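You operate a simulated robot arm through the tools that you are given. There is no shell and no other tool.

The job below is to be done with a simulated robot arm. You get a single attempt, and the scene is never put back.

JOB
Fold the green sheets at slow speed with the gap set as their slip says.
Fine: they lie on the feed table; push the blue guide in, leave the dials set, folder off again.

It is judged by the outcome, as a careful person would: the job done as asked, and still so three seconds after it is handed in. It fails if anything else is knocked over, pushed out of place, dropped, spilled or broken. Flat cloth is picked up by pressing the open fingertips on it (5 to 10 N) and closing them slowly along it; thin cloth reads only 2 to 8 mm in the jaws.

ROBOT AND FRAMES
A 7-joint arm with a fingered hand, fixed in place. Base frame: the origin is on the floor under the middle of its stand, x ahead of it, y to its left, z up. Units: mm, rad, N and s.
It reaches about 1085 mm from its shoulder. Its first joint turns from -2.897 to 2.897 rad. Payload 3.7 kg.
The TCP is the grasp point between the finger pads, 25 mm short of the fingertips. In the tool frame z runs along the fingers and y along their closing line. The gripper opens to 88 mm; its body begins 29 mm behind the TCP. The gripper is a hand of 5 fingers: y runs from the thumb to the fingers, the wrist lies at [-13, -106, -174] in the tool frame, and closing takes about 1.5 s.
Orientation is told as [roll, pitch, yaw] about the base's x, y, z axes, in that order, counted from this pose: with the fingers straight down and the wrist toward the robot, the tool's x, y and z point along [0, 1, 0], [1, 0, 0] and [0, 0, -1] of the base frame.

CONTROLS
- The arm moves only by the tool play_rows. Its arguments are lists of equal length, an entry for each row: "delta_pos": the shift along the base's x, y, z in mm, a list of three; "dr": the turn, a rotation vector about the base's x, y, z in rad, a list of three. In form: {"delta_pos": [[x, y, z], ...], "dr": [[rx, ry, rz], ...]}. A call has 1 to 20 rows; each row shifts and turns the commanded pose from where the row before left it. "hand" is the opening in per cent of the stroke, from 0 (shut) to 100 (fully open), set as the call begins (left out, the last holds). A row lasts 0.2 s, in which the tool goes at most 50 mm and 0.15 rad; a call with a longer step from one row to the next is refused whole, and so is a gripper value outside its range. Where a pose cannot be reached the arm comes as near as it can. A force on the tool above 40 N (or 10 N above the force at the start of the call, whichever is more), or a blocked arm, ends the call early, and 0.2 s more pass. Each finger travels about 108 mm/s and halts on what it meets, pressing with about 26 N; the grip force reading is that of the motor and also rises with nothing between the fingers. The clock runs only during rows and for 0.2 s after the last one: add rows that do not move to give the fingers time. The reply holds the time, the measured pose of the TCP, the force on the tool along the base axes, the opening and the grip force, in the units named above and with some noise, with the torque about the TCP (base axes, N m) and any sound that the robot's microphone picked up.
- Cameras (640 x 400 px; columns grow to the right, rows downward): "scene" is fixed at [220.2, -650.8, 1738.5]; the picture's right is [0.69, -0.72, 0.00], its down [-0.52, -0.49, -0.70] and it looks along [0.51, 0.48, -0.71] (base axes); focal length 298 px, centre (320, 200). "wrist" rides on the gripper at [59, -79, -105] in the tool frame; the picture's right is [-0.73, 0.32, -0.61], its down [-0.62, -0.68, 0.38] and it looks along [-0.29, 0.66, 0.70] (tool axes); focal length 234 px, centre (320, 200). There is no depth. A picture from a camera that has moved, and an enlarged one, comes with that camera's place and axes in the base frame and with its lens.
- grab_frame(camera): a new picture of that camera. The clock stands still meanwhile.
- move_fingers(index, middle, ring, little, thumb_bend, thumb_turn): sets how far each is bent, from 0 (flat) to 100 (curled in); at 30 the hand is open as for a grip, at 70 the pads meet at the TCP. One left out holds its place. A second passes; each finger stops where it meets its share of the squeeze, and holds until it gets a number again. A gripper value or a shape takes the hand back. It gives what a move gives, with no picture; readings hold the bend of each and the force on index, middle, ring, little, thumb and palm. thumb_turn goes from beside the hand (0) to across from the fingers (100), as for a grip.
- set_grasp(shape): the hand has 5 fingers and takes this shape, open, in about a second: jaw (thumb against the fingers, like two jaws); tri (thumb and two fingers); tip (a fingertip pinch); poke (one finger out to press); point (the index stretched); flat (the hand flat); cup (the hand cupped); fist (a fist). The gripper value then closes the fingers along that shape, each until it touches; the sizes above hold for jaw. It gives what a move gives, with no picture.
- close_up(camera, box): a new picture of the part [left, top, right, bottom] of that camera's present view, enlarged. The clock stands still meanwhile.
- close_job(): hands the job in; it is judged then, once.

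Places have to be worked out from the pictures, the camera data and where the tool is seen. Open the gripper and draw the arm clear of the work before you hand the job in, unless the task says otherwise.

The tools are called after ">>>" as name(argument=value, ...) on one line, values as JSON. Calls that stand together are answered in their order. play_rows: Moves the arm, as the interface text tells. Its arguments: {"type":"object","properties":{"delta_pos":{"type":"array"},"dr":{"type":"array"},"hand":{"type":"number"}},"required":["delta_pos","dr"]} The other tools are called the same way: set_grasp (shape) gives the hand a shape; move_fingers (index, middle, ring, little, thumb_bend, thumb_turn) moves the fingers one by one; grab_frame (camera) takes a picture; close_up (camera, box) takes an enlarged picture of a part of a camera's view; close_job () hands the job in.

At the start:

```text
time: 0.0
tool_pos: [493.0, 82.0, 1399.6]
tcp_rot: [-0.001, 0.002, 0.0]
ft_force: [-1.2, 0.9, -0.1]
wrist_torque: [0.0, 0.01, -0.03]
finger_gap: 87.6
grip_force: 0.0
shape: jaw
bend: [30.0, 30.0, 30.0, 30.0, 30.0, 98.0]
finger forces: [0.1, 0.0, 0.0, 0.1, 0.0, 0.0]
```

scene: 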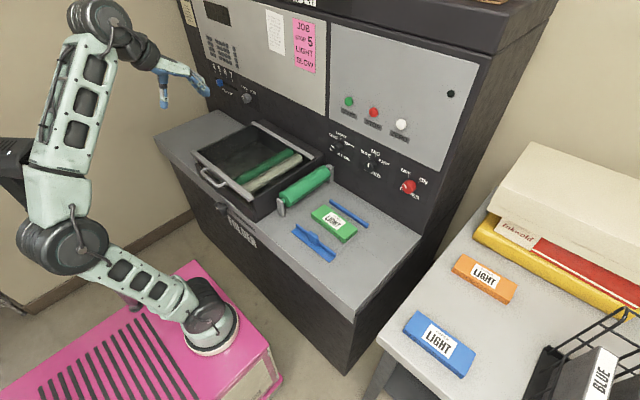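
wrist: 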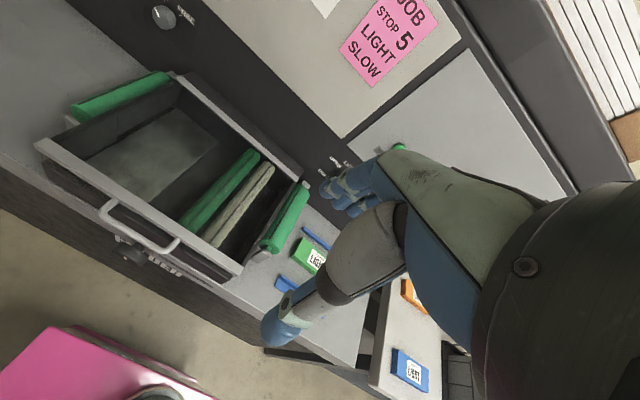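

I start by looking closely at the machine's panel, slips and table before moving anything.

>>> close_up(camera="scene", box=[180, 0, 340, 100])

>>> close_up(camera="scene", box=[320, 80, 480, 180])

>>> close_up(camera="scene", box=[310, 120, 430, 210])

>>> close_up(camera="scene", box=[180, 110, 400, 270])

>>> close_up(camera="scene", box=[400, 140, 640, 400])

>>> close_up(camera="wrist", box=[240, 0, 480, 200])

```text
4.00 times, centred on (260, 50) of scene
camera zoom: at [220.2, -650.8, 1738.5], right [0.69, -0.72, 0.0], down [-0.52, -0.49, -0.7], along [0.51, 0.48, -0.71], focal length 1194 px, centre (560, 800)
```

zoom: 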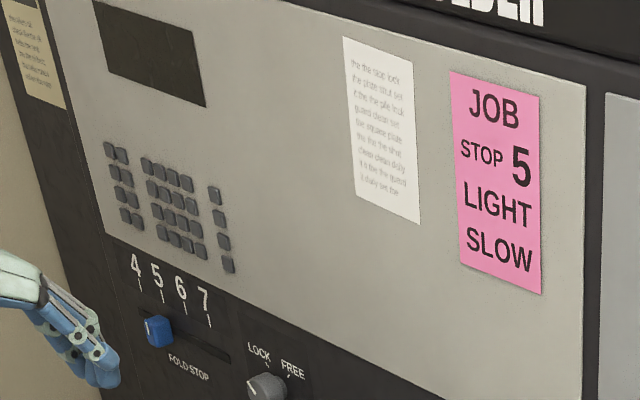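

```text
4.00 times, centred on (400, 130) of scene
camera zoom: at [220.2, -650.8, 1738.5], right [0.69, -0.72, 0.0], down [-0.52, -0.49, -0.7], along [0.51, 0.48, -0.71], focal length 1194 px, centre (0, 480)
```

zoom: 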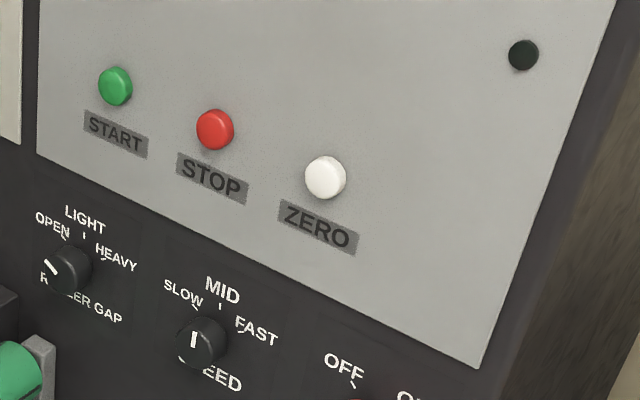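

```text
4.44 times, centred on (370, 165) of scene
camera zoom: at [220.2, -650.8, 1738.5], right [0.69, -0.72, 0.0], down [-0.52, -0.49, -0.7], along [0.51, 0.48, -0.71], focal length 1326 px, centre (98, 356)
```

zoom: 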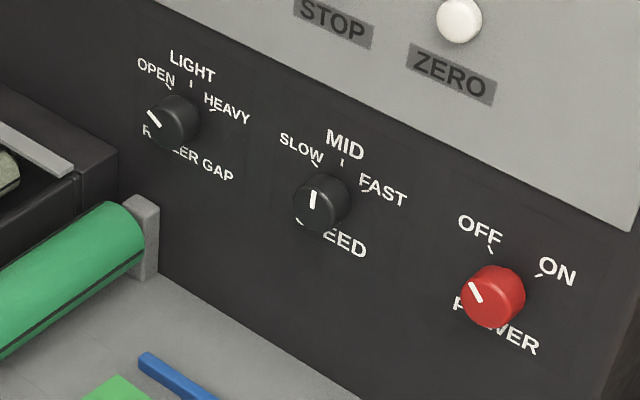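

```text
2.50 times, centred on (290, 190) of scene
camera zoom: at [220.2, -650.8, 1738.5], right [0.69, -0.72, 0.0], down [-0.52, -0.49, -0.7], along [0.51, 0.48, -0.71], focal length 746 px, centre (395, 225)
```

zoom: 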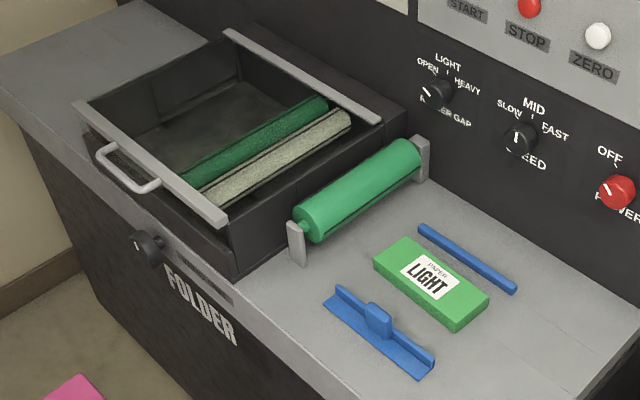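

```text
1.54 times, centred on (520, 270) of scene
camera zoom: at [220.2, -650.8, 1738.5], right [0.69, -0.72, 0.0], down [-0.52, -0.49, -0.7], along [0.51, 0.48, -0.71], focal length 459 px, centre (12, 92)
```

zoom: 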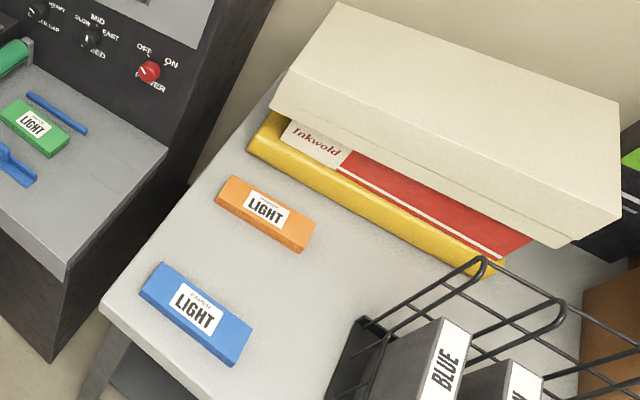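

```text
2.00 times, centred on (360, 100) of wrist
camera zoom: at [413.3, 140.3, 1505.1], right [0.32, -0.73, 0.61], down [-0.68, -0.62, -0.38], along [0.66, -0.29, -0.7], focal length 468 px, centre (240, 400)
```

zoom: 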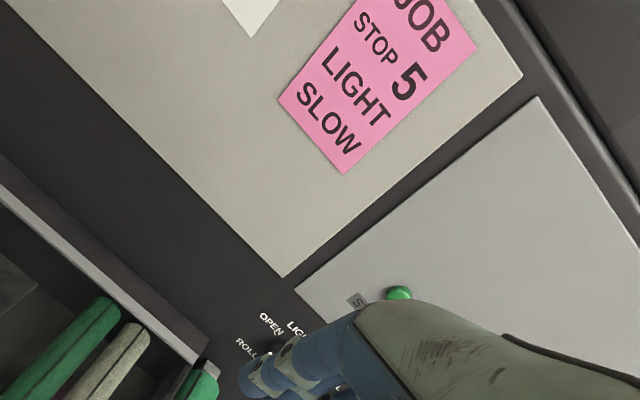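

The pink card and the green stack's slip both say LIGHT. The gap knob looks to be at OPEN, the speed knob at MID and the power at OFF. Triangulating the START button from both cameras gives about (952, -90, 1268), so the panel faces -x at x≈965. I'll pitch the hand forward, well clear of the machine, so the wrist camera sees the panel head-on.

>>> play_rows(delta_pos=[[-2, -4, -28], [-2, -4, -28], [-2, -4, -28], [-2, -4, -28], [-2, -4, -28], [-2, -4, -28], [0, 0, 0]], dr=[[0, -0.131, 0], [0, -0.131, 0], [0, -0.131, 0], [0, -0.131, 0], [0, -0.131, 0], [0, -0.131, 0], [0, 0, 0]])

>>> grab_frame(camera="wrist")

>>> grab_frame(camera="scene")

```text
time: 1.6
tool_pos: [480.7, 58.2, 1232.8]
tcp_rot: [-0.001, -0.787, 0.0]
ft_force: [0.1, 0.1, -0.3]
wrist_torque: [0.02, 0.04, 0.01]
finger_gap: 87.7
grip_force: 0.1
shape: jaw
bend: [30.0, 30.0, 30.0, 30.0, 30.0, 98.0]
finger forces: [0.0, 0.1, 0.0, 0.1, 0.0, 0.0]
```

```text
taken
camera wrist: at [350.2, 116.7, 1249.9], right [-0.2, -0.73, 0.66], down [-0.21, -0.62, -0.75], along [0.96, -0.29, -0.03], focal length 234 px, centre (320, 200)
```

wrist: 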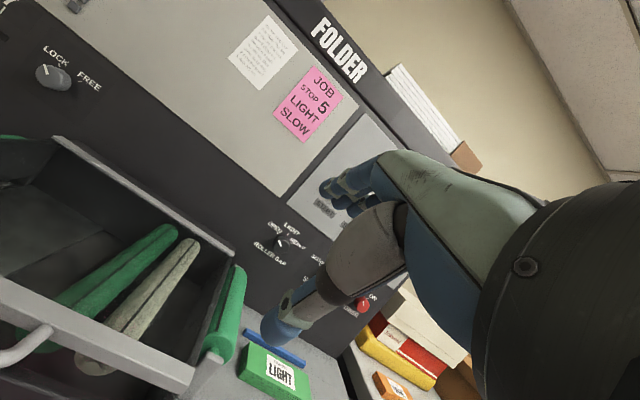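

```text
taken
```

scene: 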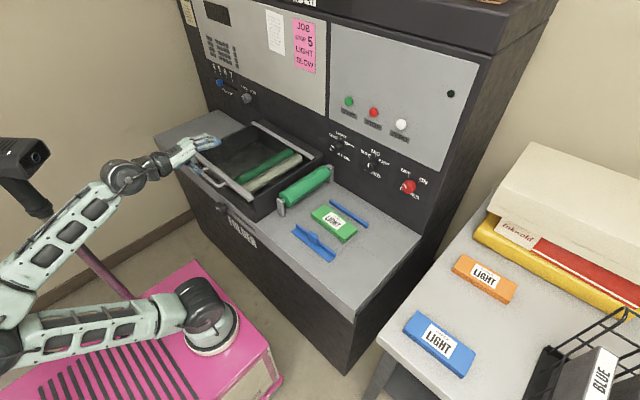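

The panel is visible; I zoom into the wrist view for the dial positions, lock knob and guide.

>>> close_up(camera="wrist", box=[240, 210, 340, 290])

>>> close_up(camera="wrist", box=[0, 0, 140, 110])

>>> close_up(camera="scene", box=[200, 55, 280, 110])

>>> close_up(camera="wrist", box=[180, 260, 400, 400])

```text
5.00 times, centred on (290, 250) of wrist
camera zoom: at [350.2, 116.7, 1249.9], right [-0.2, -0.73, 0.66], down [-0.21, -0.62, -0.75], along [0.96, -0.29, -0.03], focal length 1171 px, centre (470, -50)
```

zoom: 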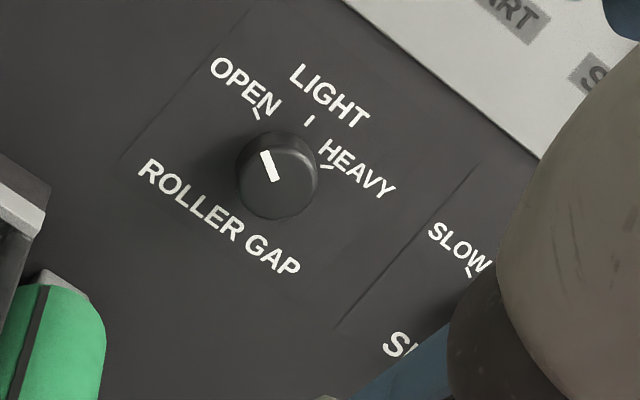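

```text
3.64 times, centred on (70, 55) of wrist
camera zoom: at [350.2, 116.7, 1249.9], right [-0.2, -0.73, 0.66], down [-0.21, -0.62, -0.75], along [0.96, -0.29, -0.03], focal length 852 px, centre (1229, 727)
```

zoom: 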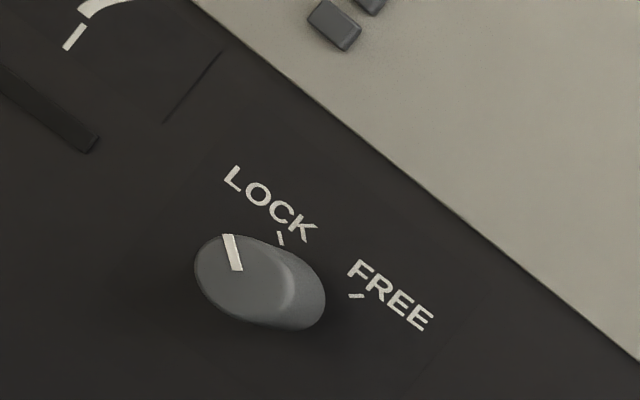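

```text
7.27 times, centred on (240, 82) of scene
camera zoom: at [220.2, -650.8, 1738.5], right [0.69, -0.72, 0.0], down [-0.52, -0.49, -0.7], along [0.51, 0.48, -0.71], focal length 2170 px, centre (902, 1054)
```

zoom: 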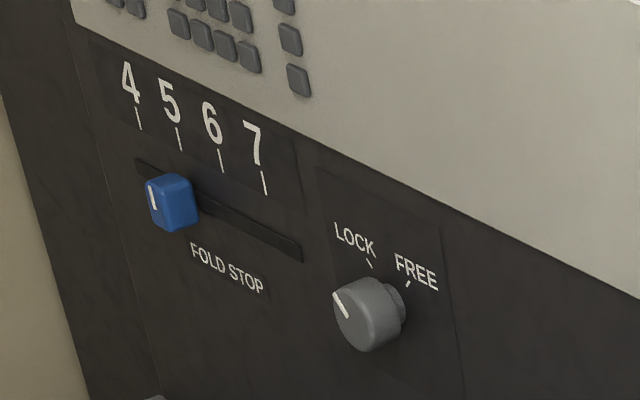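

```text
2.86 times, centred on (290, 330) of wrist
camera zoom: at [350.2, 116.7, 1249.9], right [-0.2, -0.73, 0.66], down [-0.21, -0.62, -0.75], along [0.96, -0.29, -0.03], focal length 669 px, centre (406, -171)
```

zoom: 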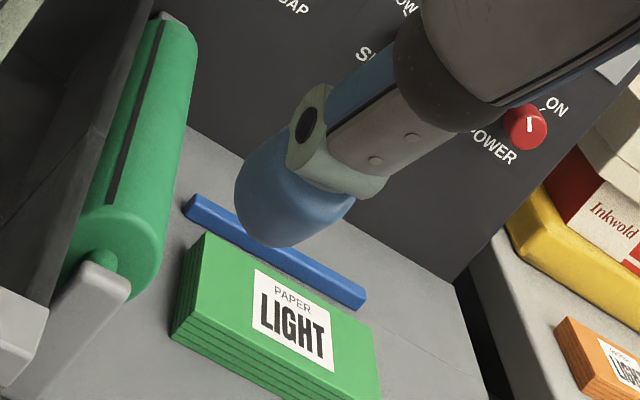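

The fold stop's blue slider already stands at 5 (allowing for parallax) and its lock is on LOCK, so neither needs touching. The gap knob is about (−63, 1072) in y, z, pointing to OPEN, with LIGHT straight up about 57° clockwise. The bench top is near z≈880, the guide wall near x≈676 and the stack at x≈736–811. Next I turn the hand straight down in front of the guide to see it better.

>>> play_rows(delta_pos=[[5, -37, -20], [5, -37, -20], [5, -37, -20], [5, -37, -20], [5, -37, -20], [5, -37, -20], [5, -37, -20], [0, 0, 0]], dr=[[0, 0.1124, 0], [0, 0.1124, 0], [0, 0.1124, 0], [0, 0.1124, 0], [0, 0.1124, 0], [0, 0.1124, 0], [0, 0.1124, 0], [0, 0, 0]])

>>> grab_frame(camera="wrist")

>>> grab_frame(camera="scene")

```text
time: 3.4
tool_pos: [515.5, -202.2, 1092.3]
tcp_rot: [-0.001, 0.001, 0.0]
ft_force: [0.3, 0.3, 0.8]
wrist_torque: [-0.01, 0.01, 0.02]
finger_gap: 87.6
grip_force: 0.2
shape: jaw
bend: [30.0, 30.0, 30.0, 30.0, 30.0, 98.0]
finger forces: [0.1, 0.0, 0.1, 0.0, 0.0, 0.0]
```

```text
taken
camera wrist: at [437.6, -144.2, 1197.2], right [0.32, -0.73, 0.61], down [-0.68, -0.62, -0.38], along [0.66, -0.29, -0.7], focal length 234 px, centre (320, 200)
```

wrist: 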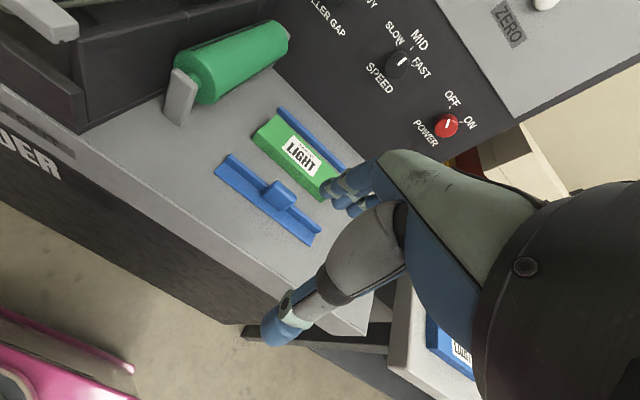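

```text
taken
```

scene: 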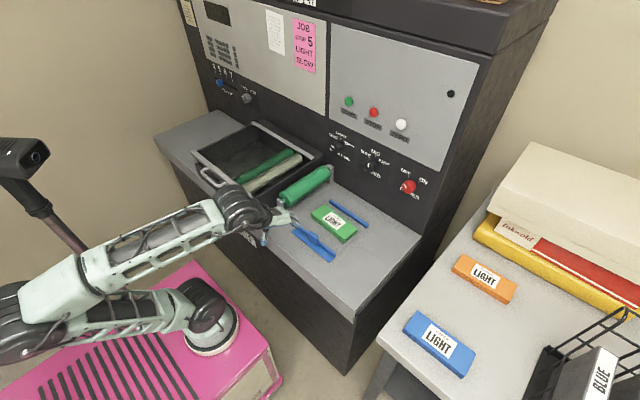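

>>> close_up(camera="wrist", box=[190, 90, 350, 260])

>>> close_up(camera="wrist", box=[340, 0, 500, 160])

>>> close_up(camera="scene", box=[220, 180, 380, 280])

```text
2.35 times, centred on (270, 175) of wrist
camera zoom: at [437.6, -144.2, 1197.2], right [0.32, -0.73, 0.61], down [-0.68, -0.62, -0.38], along [0.66, -0.29, -0.7], focal length 551 px, centre (438, 259)
```

zoom: 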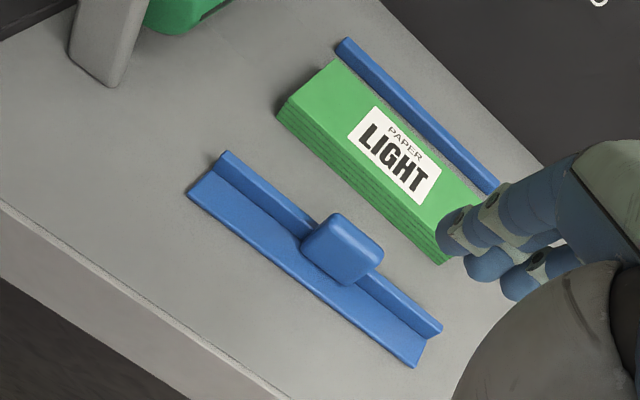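

```text
2.50 times, centred on (420, 80) of wrist
camera zoom: at [437.6, -144.2, 1197.2], right [0.32, -0.73, 0.61], down [-0.68, -0.62, -0.38], along [0.66, -0.29, -0.7], focal length 585 px, centre (70, 500)
```

zoom: 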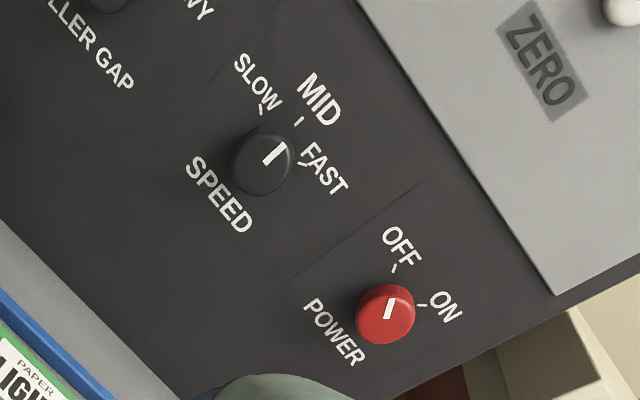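

```text
4.00 times, centred on (300, 230) of scene
camera zoom: at [220.2, -650.8, 1738.5], right [0.69, -0.72, 0.0], down [-0.52, -0.49, -0.7], along [0.51, 0.48, -0.71], focal length 1194 px, centre (400, 80)
```

zoom: 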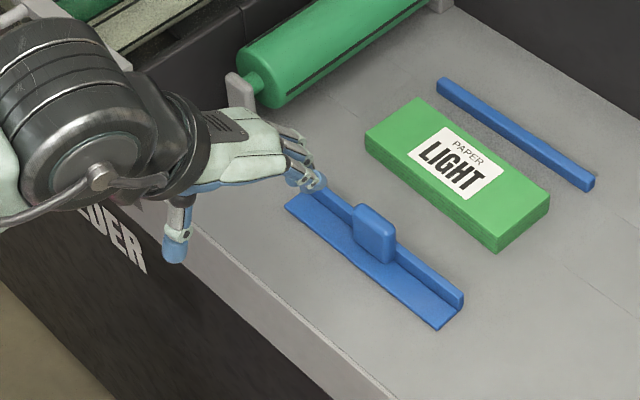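

The guide is an L-shaped blue piece (y −104 to −295) with an upright tab centred at about (664, −199.5, 901). The bench is near z≈870 and the stack top near 892, with a gap of roughly 25–30 mm between the stack and the far fence. I'll close the hand to push on the tab with the backs of the fingertips, and check how it looks closed.

>>> play_rows(delta_pos=[[8, 0, -8], [8, 0, -8], [8, 0, -8], [8, 0, -8], [8, 0, -8], [8, 0, -8], [8, 0, -8], [8, 0, -8], [0, 0, 0], [0, 0, 0]], dr=[[0, 0, 0], [0, 0, 0], [0, 0, 0], [0, 0, 0], [0, 0, 0], [0, 0, 0], [0, 0, 0], [0, 0, 0], [0, 0, 0], [0, 0, 0]], hand=0)

>>> grab_frame(camera="wrist")

>>> close_up(camera="scene", box=[200, 130, 400, 280])

```text
time: 5.6
tool_pos: [579.1, -201.7, 1027.5]
tcp_rot: [0.0, -0.001, -0.001]
ft_force: [0.6, 0.5, 0.4]
wrist_torque: [0.0, 0.0, 0.03]
finger_gap: 0.0
grip_force: 26.2
shape: jaw
bend: [70.0, 70.0, 70.0, 70.0, 40.0, 100.0]
finger forces: [0.1, 0.0, 0.1, 0.0, 0.1, 0.0]
```

```text
taken
camera wrist: at [500.3, -142.8, 1132.8], right [0.32, -0.73, 0.61], down [-0.68, -0.62, -0.38], along [0.66, -0.29, -0.7], focal length 234 px, centre (320, 200)
```

wrist: 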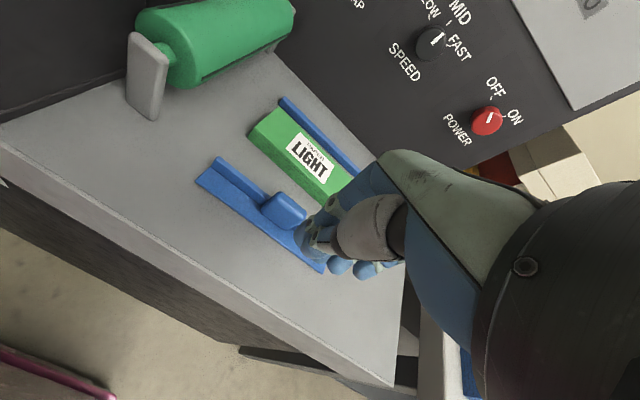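

```text
2.67 times, centred on (300, 205) of scene
camera zoom: at [220.2, -650.8, 1738.5], right [0.69, -0.72, 0.0], down [-0.52, -0.49, -0.7], along [0.51, 0.48, -0.71], focal length 796 px, centre (373, 187)
```

zoom: 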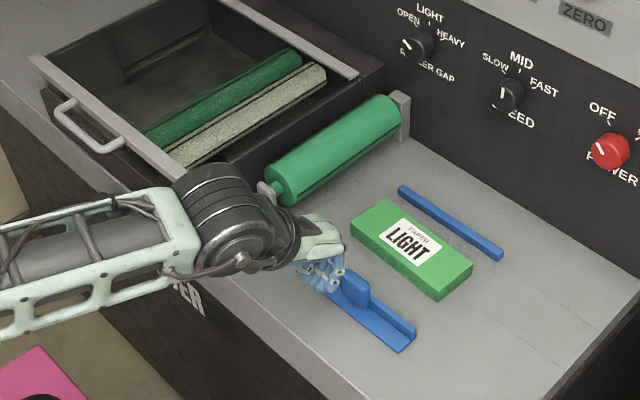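

The closed fist-pinch is clear of everything. I descend in front of the tab (fingertips ~10–15 mm above the bench), still short of touching it.

>>> play_rows(delta_pos=[[2, 0.3, -19], [2, 0.3, -19], [2, 0.3, -19], [2, 0.3, -19], [2, 0.3, -19], [2, 0.3, -19], [0, 0, 0]], dr=[[0, 0, 0], [0, 0, 0], [0, 0, 0], [0, 0, 0], [0, 0, 0], [0, 0, 0], [0, 0, 0]])

>>> grab_frame(camera="wrist")

>>> close_up(camera="scene", box=[220, 160, 380, 280])

```text
time: 7.2
tool_pos: [590.6, -199.5, 913.8]
tcp_rot: [0.0, 0.0, -0.001]
ft_force: [-0.1, -0.4, 0.8]
wrist_torque: [0.0, 0.02, 0.01]
finger_gap: 0.0
grip_force: 26.0
shape: jaw
bend: [70.0, 70.0, 70.0, 70.0, 40.0, 100.0]
finger forces: [0.1, 0.0, 0.0, 0.1, 0.1, 0.0]
```

```text
taken
camera wrist: at [512.7, -141.1, 1018.8], right [0.32, -0.73, 0.61], down [-0.68, -0.62, -0.38], along [0.66, -0.29, -0.7], focal length 234 px, centre (320, 200)
```

wrist: 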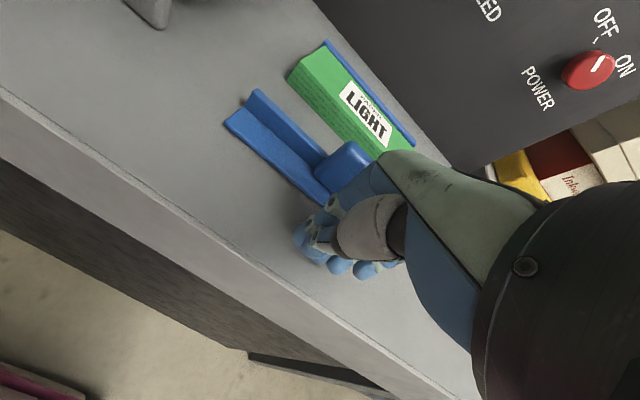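

```text
3.33 times, centred on (300, 220) of scene
camera zoom: at [220.2, -650.8, 1738.5], right [0.69, -0.72, 0.0], down [-0.52, -0.49, -0.7], along [0.51, 0.48, -0.71], focal length 995 px, centre (387, 133)
```

zoom: 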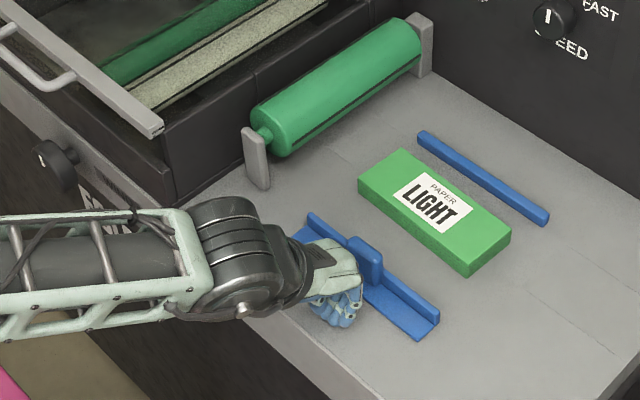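

The hand is just short of the tab at the right height. I now push slowly in +x while watching the force.

>>> play_rows(delta_pos=[[4, 0, -1], [4, 0, -1], [4, 0, -1], [4, 0, 0], [4, 0, 0], [4, 0, 0], [4, 0, 0], [4, 0, 0], [4, 0, 0], [4, 0, 0]], dr=[[0, 0, 0], [0, 0, 0], [0, 0, 0], [0, 0, 0], [0, 0, 0], [0, 0, 0], [0, 0, 0], [0, 0, 0], [0, 0, 0], [0, 0, 0]])

>>> close_up(camera="wrist", box=[200, 30, 460, 300])

>>> close_up(camera="scene", box=[240, 170, 380, 270])

```text
time: 9.4
tool_pos: [630.9, -199.9, 911.0]
tcp_rot: [0.002, 0.001, -0.002]
ft_force: [-2.1, 0.6, -0.8]
wrist_torque: [-0.04, -0.01, -0.03]
finger_gap: 0.0
grip_force: 26.0
shape: jaw
bend: [70.0, 70.0, 70.0, 70.0, 40.0, 100.0]
finger forces: [0.0, 1.3, 0.0, 0.1, 0.0, 0.0]
```

```text
1.48 times, centred on (330, 165) of wrist
camera zoom: at [552.6, -141.1, 1016.0], right [0.32, -0.73, 0.61], down [-0.68, -0.62, -0.38], along [0.66, -0.29, -0.7], focal length 347 px, centre (305, 252)
```

zoom: 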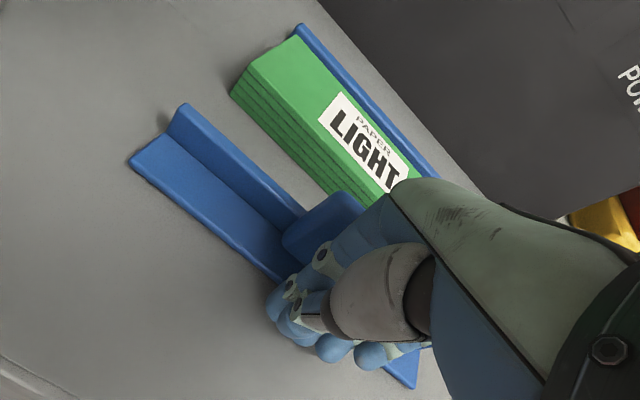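

```text
4.00 times, centred on (310, 220) of scene
camera zoom: at [220.2, -650.8, 1738.5], right [0.69, -0.72, 0.0], down [-0.52, -0.49, -0.7], along [0.51, 0.48, -0.71], focal length 1194 px, centre (360, 120)
```

zoom: 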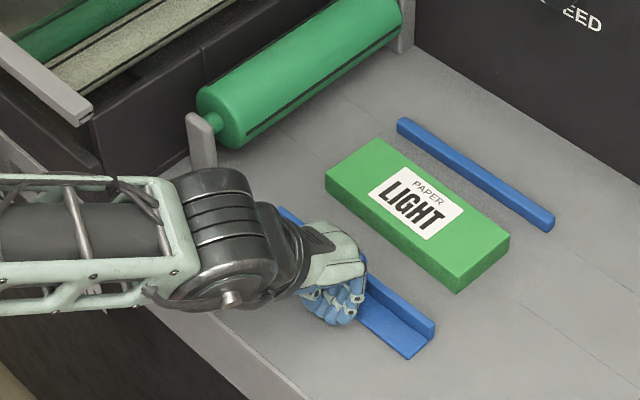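

Contact is made (about 2 N) and the guide is starting to slide straight. I keep pushing in small steps.

>>> play_rows(delta_pos=[[4, 0, 0], [4, 0, 0], [4, 0, 0], [4, 0, 0], [4, 0, 0], [4, 0, 0], [4, 0, 0], [4, 0, 0], [4, 0, 0], [4, 0, 0]], dr=[[0, 0, 0], [0, 0, 0], [0, 0, 0], [0, 0, 0], [0, 0, 0], [0, 0, 0], [0, 0, 0], [0, 0, 0], [0, 0, 0], [0, 0, 0]])

>>> close_up(camera="wrist", box=[200, 30, 460, 300])

>>> close_up(camera="scene", box=[260, 170, 400, 270])

```text
time: 11.6
tool_pos: [672.3, -199.4, 911.8]
tcp_rot: [-0.002, -0.001, 0.0]
ft_force: [-2.1, 0.8, 0.0]
wrist_torque: [0.03, -0.04, -0.01]
finger_gap: 0.0
grip_force: 25.9
shape: jaw
bend: [70.0, 70.0, 70.0, 70.0, 40.0, 100.0]
finger forces: [0.0, 1.3, 0.1, 0.0, 0.0, 0.0]
```

```text
1.48 times, centred on (330, 165) of wrist
camera zoom: at [592.5, -140.8, 1016.2], right [0.32, -0.73, 0.61], down [-0.68, -0.62, -0.38], along [0.66, -0.29, -0.7], focal length 347 px, centre (305, 252)
```

zoom: 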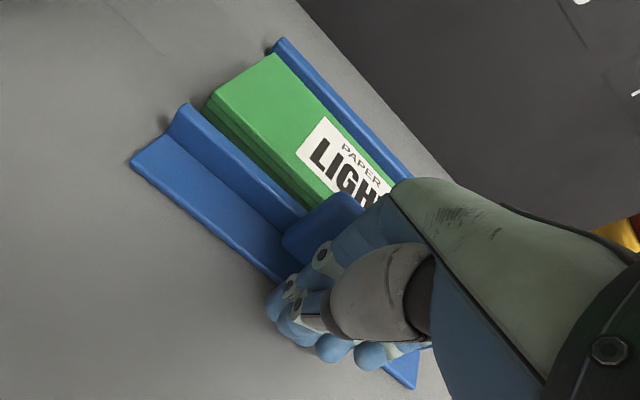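

```text
4.00 times, centred on (330, 220) of scene
camera zoom: at [220.2, -650.8, 1738.5], right [0.69, -0.72, 0.0], down [-0.52, -0.49, -0.7], along [0.51, 0.48, -0.71], focal length 1194 px, centre (280, 120)
```

zoom: 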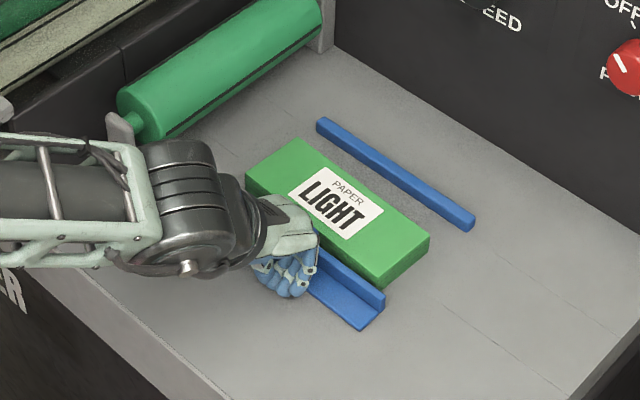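

The guide slides straight and its wall is now close to the stack. I push on more gently with smaller steps.

>>> play_rows(delta_pos=[[2.5, 0, 0], [2.5, 0, 0], [2.5, 0, 0], [2.5, 0, 0], [2.5, 0, 0], [2.5, 0, 0], [0, 0, 0]], dr=[[0, 0, 0], [0, 0, 0], [0, 0, 0], [0, 0, 0], [0, 0, 0], [0, 0, 0], [0, 0, 0]])

>>> close_up(camera="wrist", box=[200, 30, 460, 300])

>>> close_up(camera="scene", box=[260, 170, 400, 270])

```text
time: 13.2
tool_pos: [686.6, -199.3, 910.1]
tcp_rot: [0.0, 0.002, -0.001]
ft_force: [-1.3, -1.2, 1.2]
wrist_torque: [0.03, -0.08, -0.05]
finger_gap: 0.0
grip_force: 26.1
shape: jaw
bend: [70.0, 70.0, 70.0, 70.0, 40.0, 100.0]
finger forces: [0.1, 2.2, 0.1, 0.1, 0.1, 0.1]
```

```text
1.48 times, centred on (330, 165) of wrist
camera zoom: at [607.3, -140.6, 1016.0], right [0.32, -0.73, 0.61], down [-0.68, -0.62, -0.38], along [0.66, -0.29, -0.7], focal length 347 px, centre (305, 252)
```

zoom: 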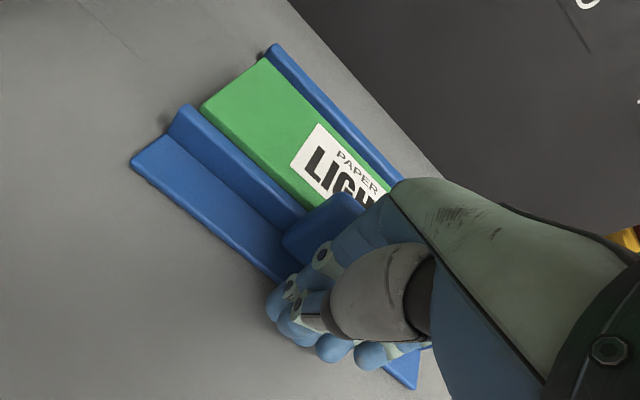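

```text
4.00 times, centred on (330, 220) of scene
camera zoom: at [220.2, -650.8, 1738.5], right [0.69, -0.72, 0.0], down [-0.52, -0.49, -0.7], along [0.51, 0.48, -0.71], focal length 1194 px, centre (280, 120)
```

zoom: 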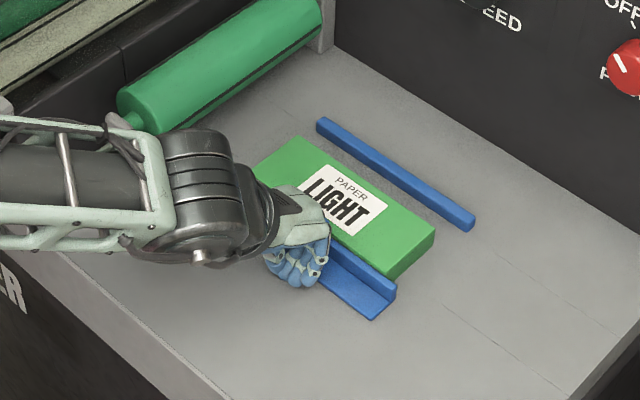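

The wall has met the stack and both now move together with little force. I keep pushing gently toward the fence.

>>> play_rows(delta_pos=[[2.5, 0, 0], [2.5, 0, 0], [2.5, 0, 0], [2.5, 0, 0], [2.5, 0, 0], [2.5, 0, 0], [0, 0, 0]], dr=[[0, 0, 0], [0, 0, 0], [0, 0, 0], [0, 0, 0], [0, 0, 0], [0, 0, 0], [0, 0, 0]])

>>> close_up(camera="wrist", box=[200, 30, 460, 300])

>>> close_up(camera="scene", box=[260, 170, 400, 270])

```text
time: 14.8
tool_pos: [701.0, -199.9, 911.3]
tcp_rot: [0.001, 0.001, 0.0]
ft_force: [-2.2, 1.0, 0.9]
wrist_torque: [-0.01, -0.04, -0.01]
finger_gap: 0.1
grip_force: 26.0
shape: jaw
bend: [70.0, 70.0, 70.0, 70.0, 40.0, 100.0]
finger forces: [0.1, 2.4, 0.0, 0.1, 0.0, 0.0]
```

```text
1.48 times, centred on (330, 165) of wrist
camera zoom: at [622.3, -141.0, 1016.0], right [0.32, -0.73, 0.61], down [-0.68, -0.62, -0.38], along [0.66, -0.29, -0.7], focal length 347 px, centre (305, 252)
```

zoom: 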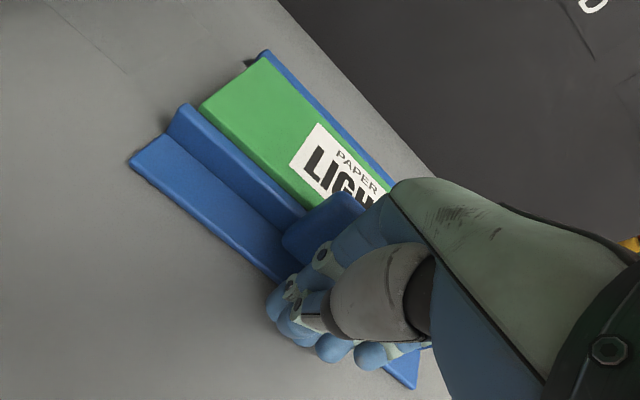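

```text
4.00 times, centred on (330, 220) of scene
camera zoom: at [220.2, -650.8, 1738.5], right [0.69, -0.72, 0.0], down [-0.52, -0.49, -0.7], along [0.51, 0.48, -0.71], focal length 1194 px, centre (280, 120)
```

zoom: 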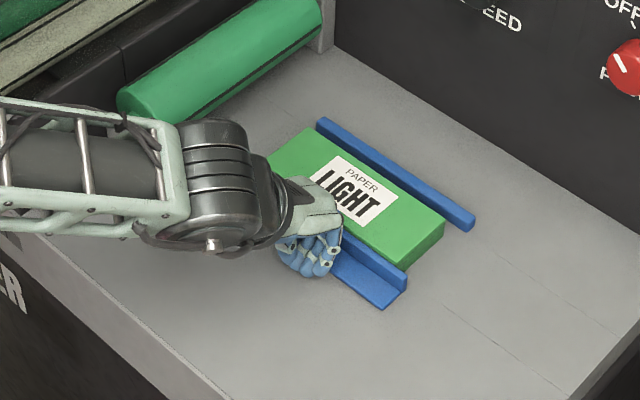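

The stack is nearly against the fence. I advance in 1.5 mm steps until the resistance rises.

>>> play_rows(delta_pos=[[1.5, 0, 0], [1.5, 0, 0], [1.5, 0, 0], [1.5, 0, 0], [0, 0, 0]], dr=[[0, 0, 0], [0, 0, 0], [0, 0, 0], [0, 0, 0], [0, 0, 0]])

>>> close_up(camera="wrist", box=[240, 40, 400, 170])

>>> close_up(camera="scene", box=[320, 180, 400, 250])

```text
time: 16.0
tool_pos: [706.2, -198.1, 910.0]
tcp_rot: [0.0, -0.001, 0.0]
ft_force: [-3.2, -0.2, 1.3]
wrist_torque: [0.0, -0.09, -0.03]
finger_gap: 0.2
grip_force: 25.9
shape: jaw
bend: [70.0, 70.0, 70.0, 70.0, 40.0, 100.0]
finger forces: [0.1, 2.9, 0.0, 0.0, 0.0, 0.0]
```

```text
3.08 times, centred on (320, 105) of wrist
camera zoom: at [628.3, -140.9, 1016.0], right [0.32, -0.73, 0.61], down [-0.68, -0.62, -0.38], along [0.66, -0.29, -0.7], focal length 720 px, centre (320, 492)
```

zoom: 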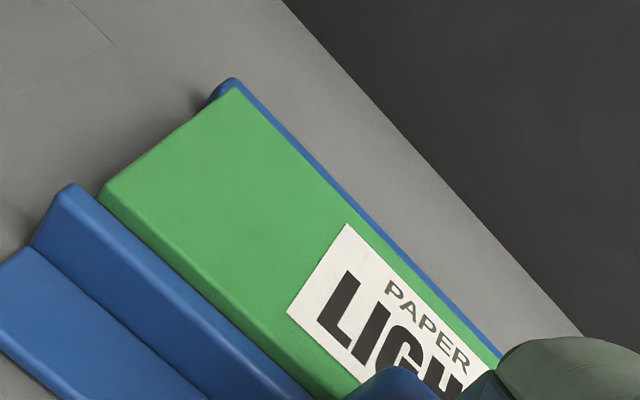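

```text
5.71 times, centred on (360, 215) of scene
camera zoom: at [220.2, -650.8, 1738.5], right [0.69, -0.72, 0.0], down [-0.52, -0.49, -0.7], along [0.51, 0.48, -0.71], focal length 1705 px, centre (91, 114)
```

zoom: 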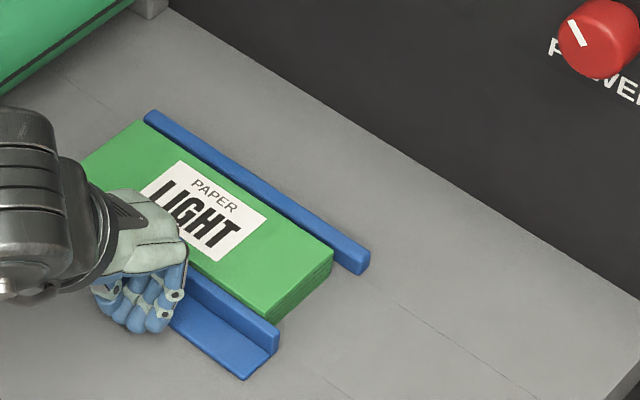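

Still a tiny gap between the stack and the fence, at about 3 N. I continue in 1 mm steps.

>>> play_rows(delta_pos=[[1, 0, 0], [1, 0, 0], [1, 0, 0], [1, 0, 0], [0, 0, 0]], dr=[[0, 0, 0], [0, 0, 0], [0, 0, 0], [0, 0, 0], [0, 0, 0]])

>>> close_up(camera="wrist", box=[240, 40, 400, 170])

>>> close_up(camera="scene", box=[320, 180, 400, 250])

```text
time: 17.2
tool_pos: [710.9, -199.7, 911.5]
tcp_rot: [0.001, 0.0, 0.0]
ft_force: [-4.3, -0.4, -0.7]
wrist_torque: [0.0, -0.05, -0.06]
finger_gap: 0.0
grip_force: 26.5
shape: jaw
bend: [70.0, 70.0, 70.0, 70.0, 40.0, 100.0]
finger forces: [0.0, 2.9, 0.0, 0.0, 0.0, 0.0]
```

```text
3.08 times, centred on (320, 105) of wrist
camera zoom: at [632.4, -140.9, 1016.2], right [0.32, -0.73, 0.61], down [-0.68, -0.62, -0.38], along [0.66, -0.29, -0.7], focal length 720 px, centre (320, 492)
```

zoom: 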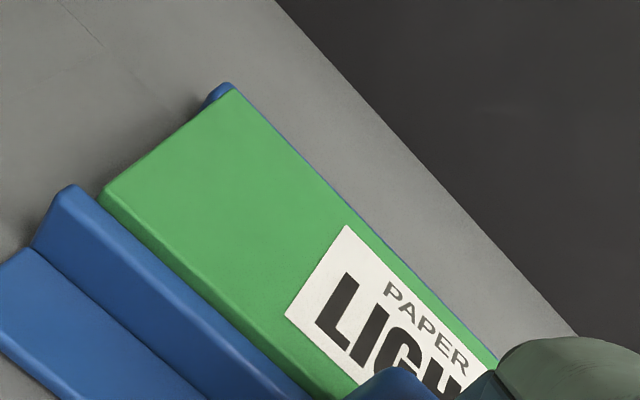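

```text
5.71 times, centred on (360, 215) of scene
camera zoom: at [220.2, -650.8, 1738.5], right [0.69, -0.72, 0.0], down [-0.52, -0.49, -0.7], along [0.51, 0.48, -0.71], focal length 1705 px, centre (91, 114)
```

zoom: 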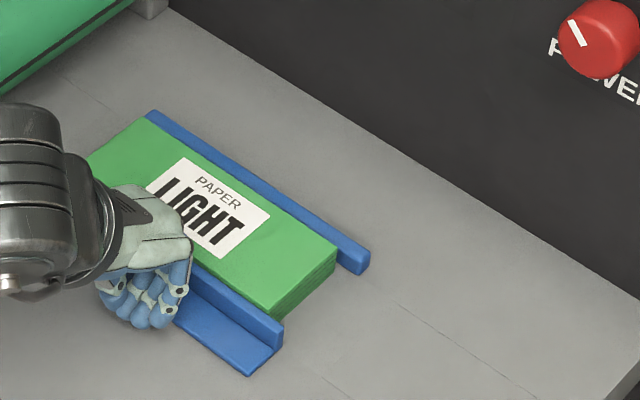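

Force is about 4 N and things still move freely; I continue with 1 mm steps.

>>> play_rows(delta_pos=[[1, 0, 0], [1, 0, 0], [1, 0, 0], [1, 0, 0], [0, 0, 0]], dr=[[0, 0, 0], [0, 0, 0], [0, 0, 0], [0, 0, 0], [0, 0, 0]])

>>> close_up(camera="wrist", box=[240, 40, 400, 170])

>>> close_up(camera="scene", box=[320, 180, 400, 250])

```text
time: 18.4
tool_pos: [716.2, -199.5, 912.4]
tcp_rot: [0.0, -0.001, 0.001]
ft_force: [-10.7, -1.4, 3.6]
wrist_torque: [0.0, -0.33, -0.14]
finger_gap: 0.0
grip_force: 25.5
shape: jaw
bend: [70.0, 70.0, 70.0, 70.0, 43.0, 100.0]
finger forces: [0.0, 10.6, 0.1, 0.0, 0.0, 0.0]
```

```text
3.08 times, centred on (320, 105) of wrist
camera zoom: at [635.7, -141.1, 1016.3], right [0.32, -0.73, 0.61], down [-0.68, -0.62, -0.38], along [0.66, -0.29, -0.7], focal length 720 px, centre (320, 492)
```

zoom: 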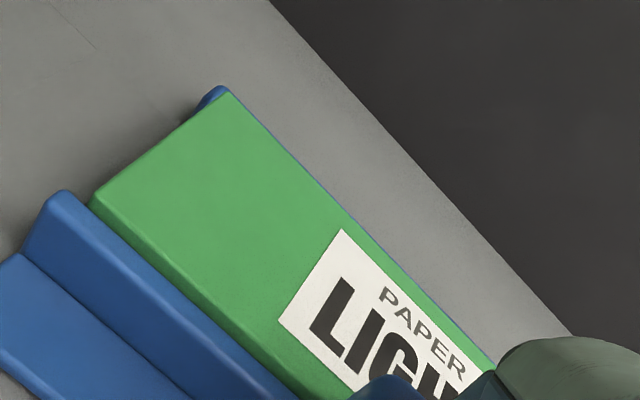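

```text
5.71 times, centred on (360, 215) of scene
camera zoom: at [220.2, -650.8, 1738.5], right [0.69, -0.72, 0.0], down [-0.52, -0.49, -0.7], along [0.51, 0.48, -0.71], focal length 1705 px, centre (91, 114)
```

zoom: 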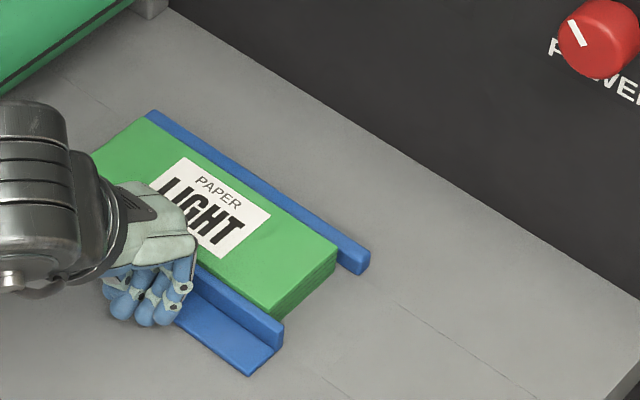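

The force jumped to about 10 N with the guide no longer moving: the stack is snug between the guide and fence, so the guide is in. I back straight off and rise clear.

>>> play_rows(delta_pos=[[-5, 0, 0], [-10, 0, 0], [-20, 0, 0], [-20, 0, 15], [-15, 5, 40], [-15, 10, 45], [-10, 10, 45], [0, 10, 45], [0, 10, 45], [0, 10, 40], [0, 0, 0]], dr=[[0, 0, 0], [0, 0, 0], [0, 0, 0], [0, 0, 0], [0, 0, 0], [0, 0, 0], [0, 0, 0], [0, 0, 0], [0, 0, 0], [0, 0, 0], [0, 0, 0]])

>>> set_grasp(shape="tri")

>>> grab_frame(camera="wrist")

>>> grab_frame(camera="scene")

```text
time: 20.8
tool_pos: [620.1, -144.8, 1187.6]
tcp_rot: [0.001, 0.0, 0.0]
ft_force: [1.1, -0.5, -0.1]
wrist_torque: [-0.01, -0.03, 0.03]
finger_gap: 0.0
grip_force: 25.5
shape: jaw
bend: [70.0, 70.0, 70.0, 70.0, 44.0, 100.0]
finger forces: [0.0, 0.0, 0.1, 0.0, 0.0, 0.0]
```

```text
time: 21.7
tool_pos: [622.3, -144.2, 1186.9]
tcp_rot: [0.0, 0.001, 0.001]
ft_force: [0.4, 0.7, -0.2]
wrist_torque: [-0.03, 0.02, 0.03]
finger_gap: 87.5
grip_force: 0.1
shape: tri
bend: [30.0, 30.0, 99.0, 99.0, 30.0, 98.0]
finger forces: [0.0, 0.0, 0.0, 0.0, 0.0, 0.0]
```

```text
taken
camera wrist: at [541.4, -85.4, 1291.7], right [0.32, -0.73, 0.61], down [-0.68, -0.62, -0.38], along [0.66, -0.29, -0.7], focal length 234 px, centre (320, 200)
```

wrist: 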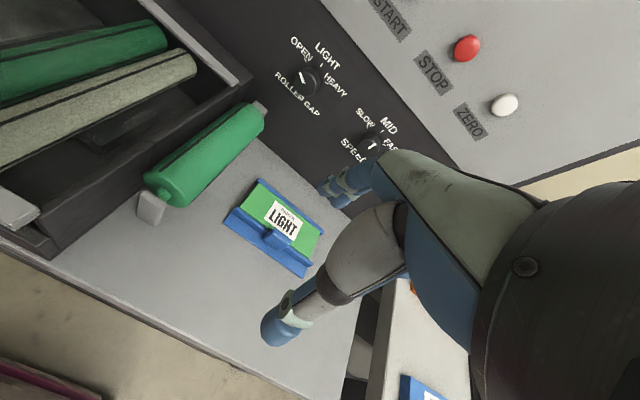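

```text
taken
```

scene: 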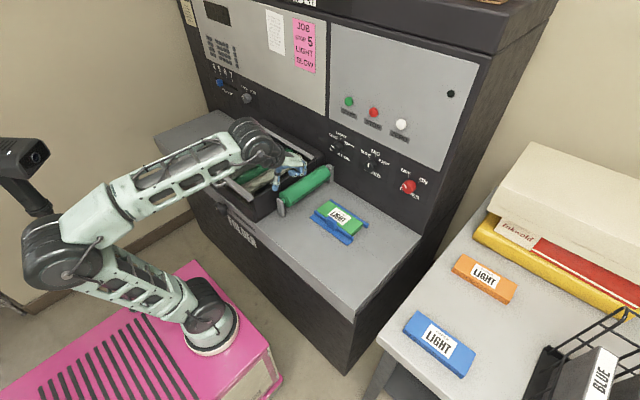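

The guide and stack stay put. The tri shape gives thumb plus index and middle, which suits the knobs. I now turn the hand so that the fingers point at the panel (+x) with the wrist up and to the left, in free space.

>>> play_rows(delta_pos=[[0, 0, 0], [0, 0, 0], [0, 0, 0], [0, 0, 0], [0, 0, 0], [0, 0, 0], [0, 0, 0], [0, 0, 0], [0, 0, 0], [0, 0, 0], [0, 0, 0], [0, 0, 0], [0, 0, 0], [0, 0, 0], [0, 0, 0], [0, 0, 0], [0, 0, 0], [0, 0, 0], [0, 0, 0], [0, 0, 0]], dr=[[0.0806, -0.0806, -0.0806], [0.0806, -0.0806, -0.0806], [0.0806, -0.0806, -0.0806], [0.0806, -0.0806, -0.0806], [0.0806, -0.0806, -0.0806], [0.0806, -0.0806, -0.0806], [0.0806, -0.0806, -0.0806], [0.0806, -0.0806, -0.0806], [0.0806, -0.0806, -0.0806], [0.0806, -0.0806, -0.0806], [0.0806, -0.0806, -0.0806], [0.0806, -0.0806, -0.0806], [0.0806, -0.0806, -0.0806], [0.0806, -0.0806, -0.0806], [0.0806, -0.0806, -0.0806], [0.131, 0, 0], [0.131, 0, 0], [0.131, 0, 0], [0.131, 0, 0], [0, 0, 0]])

>>> grab_frame(camera="wrist")

>>> grab_frame(camera="scene")

```text
time: 25.1
tool_pos: [648.2, -88.5, 1161.4]
tcp_rot: [1.527, 0.216, -1.353]
ft_force: [0.4, -0.1, 0.7]
wrist_torque: [0.0, 0.0, 0.02]
finger_gap: 87.7
grip_force: 0.1
shape: tri
bend: [30.0, 30.0, 99.0, 99.0, 30.0, 98.0]
finger forces: [0.1, 0.0, 0.0, 0.0, 0.0, 0.0]
stopped in row 17: the arm was blocked; the commanded pose is now the measured one
```

```text
taken
camera wrist: at [534.5, -49.7, 1239.7], right [-0.59, -0.3, -0.75], down [0.17, 0.86, -0.48], along [0.79, -0.41, -0.45], focal length 234 px, centre (320, 200)
```

wrist: 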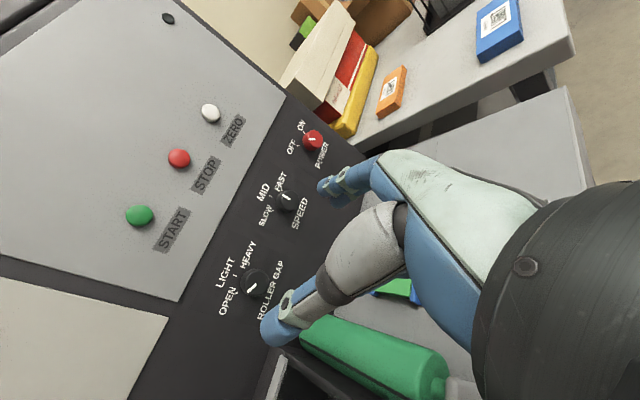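

```text
taken
```

scene: 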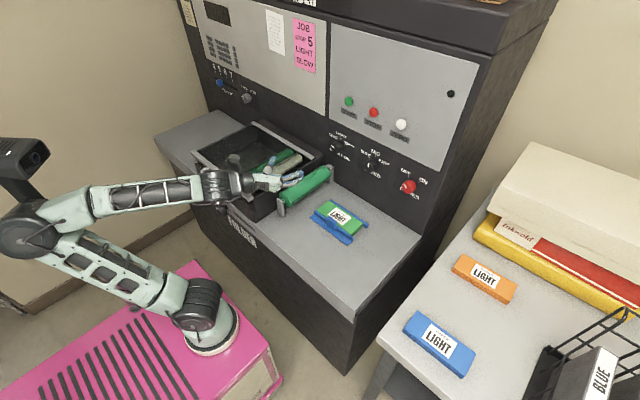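

The arm was blocked near the end of the turn, with no external force at the hand; it may be a joint limit or the elbow near the camera mast. I look closely there.

>>> close_up(camera="scene", box=[0, 120, 240, 360])

>>> close_up(camera="wrist", box=[180, 80, 360, 320])

>>> close_up(camera="scene", box=[190, 120, 380, 260])

```text
1.67 times, centred on (120, 240) of scene
camera zoom: at [220.2, -650.8, 1738.5], right [0.69, -0.72, 0.0], down [-0.52, -0.49, -0.7], along [0.51, 0.48, -0.71], focal length 497 px, centre (653, 133)
```

zoom: 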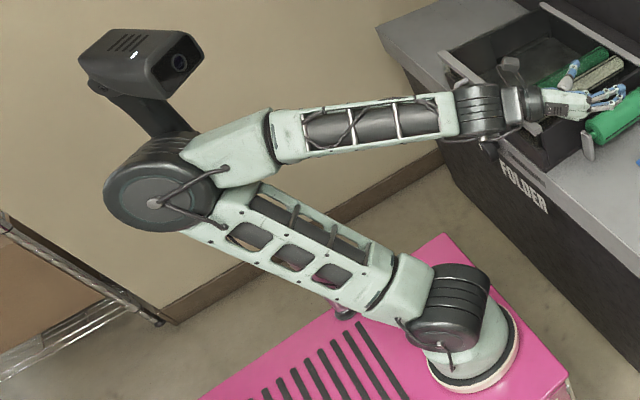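

```text
1.67 times, centred on (270, 200) of wrist
camera zoom: at [534.5, -49.7, 1239.7], right [-0.59, -0.3, -0.75], down [0.17, 0.86, -0.48], along [0.79, -0.41, -0.45], focal length 390 px, centre (403, 200)
```

zoom: 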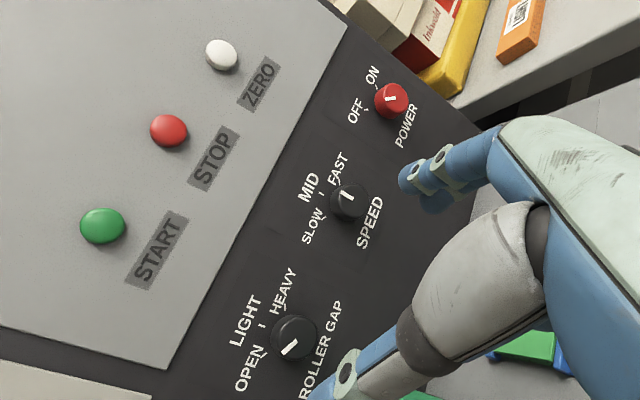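

```text
2.86 times, centred on (285, 190) of scene
camera zoom: at [220.2, -650.8, 1738.5], right [0.69, -0.72, 0.0], down [-0.52, -0.49, -0.7], along [0.51, 0.48, -0.71], focal length 853 px, centre (420, 229)
```

zoom: 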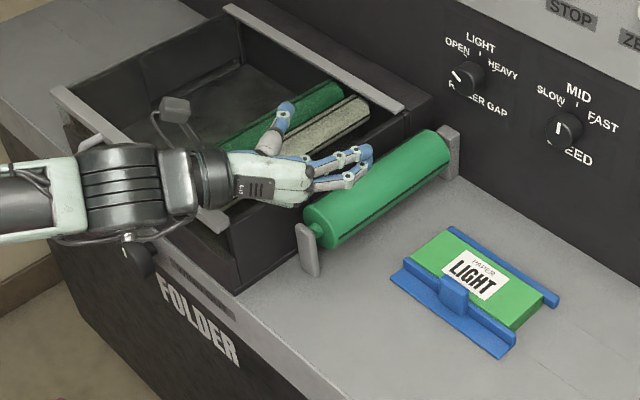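

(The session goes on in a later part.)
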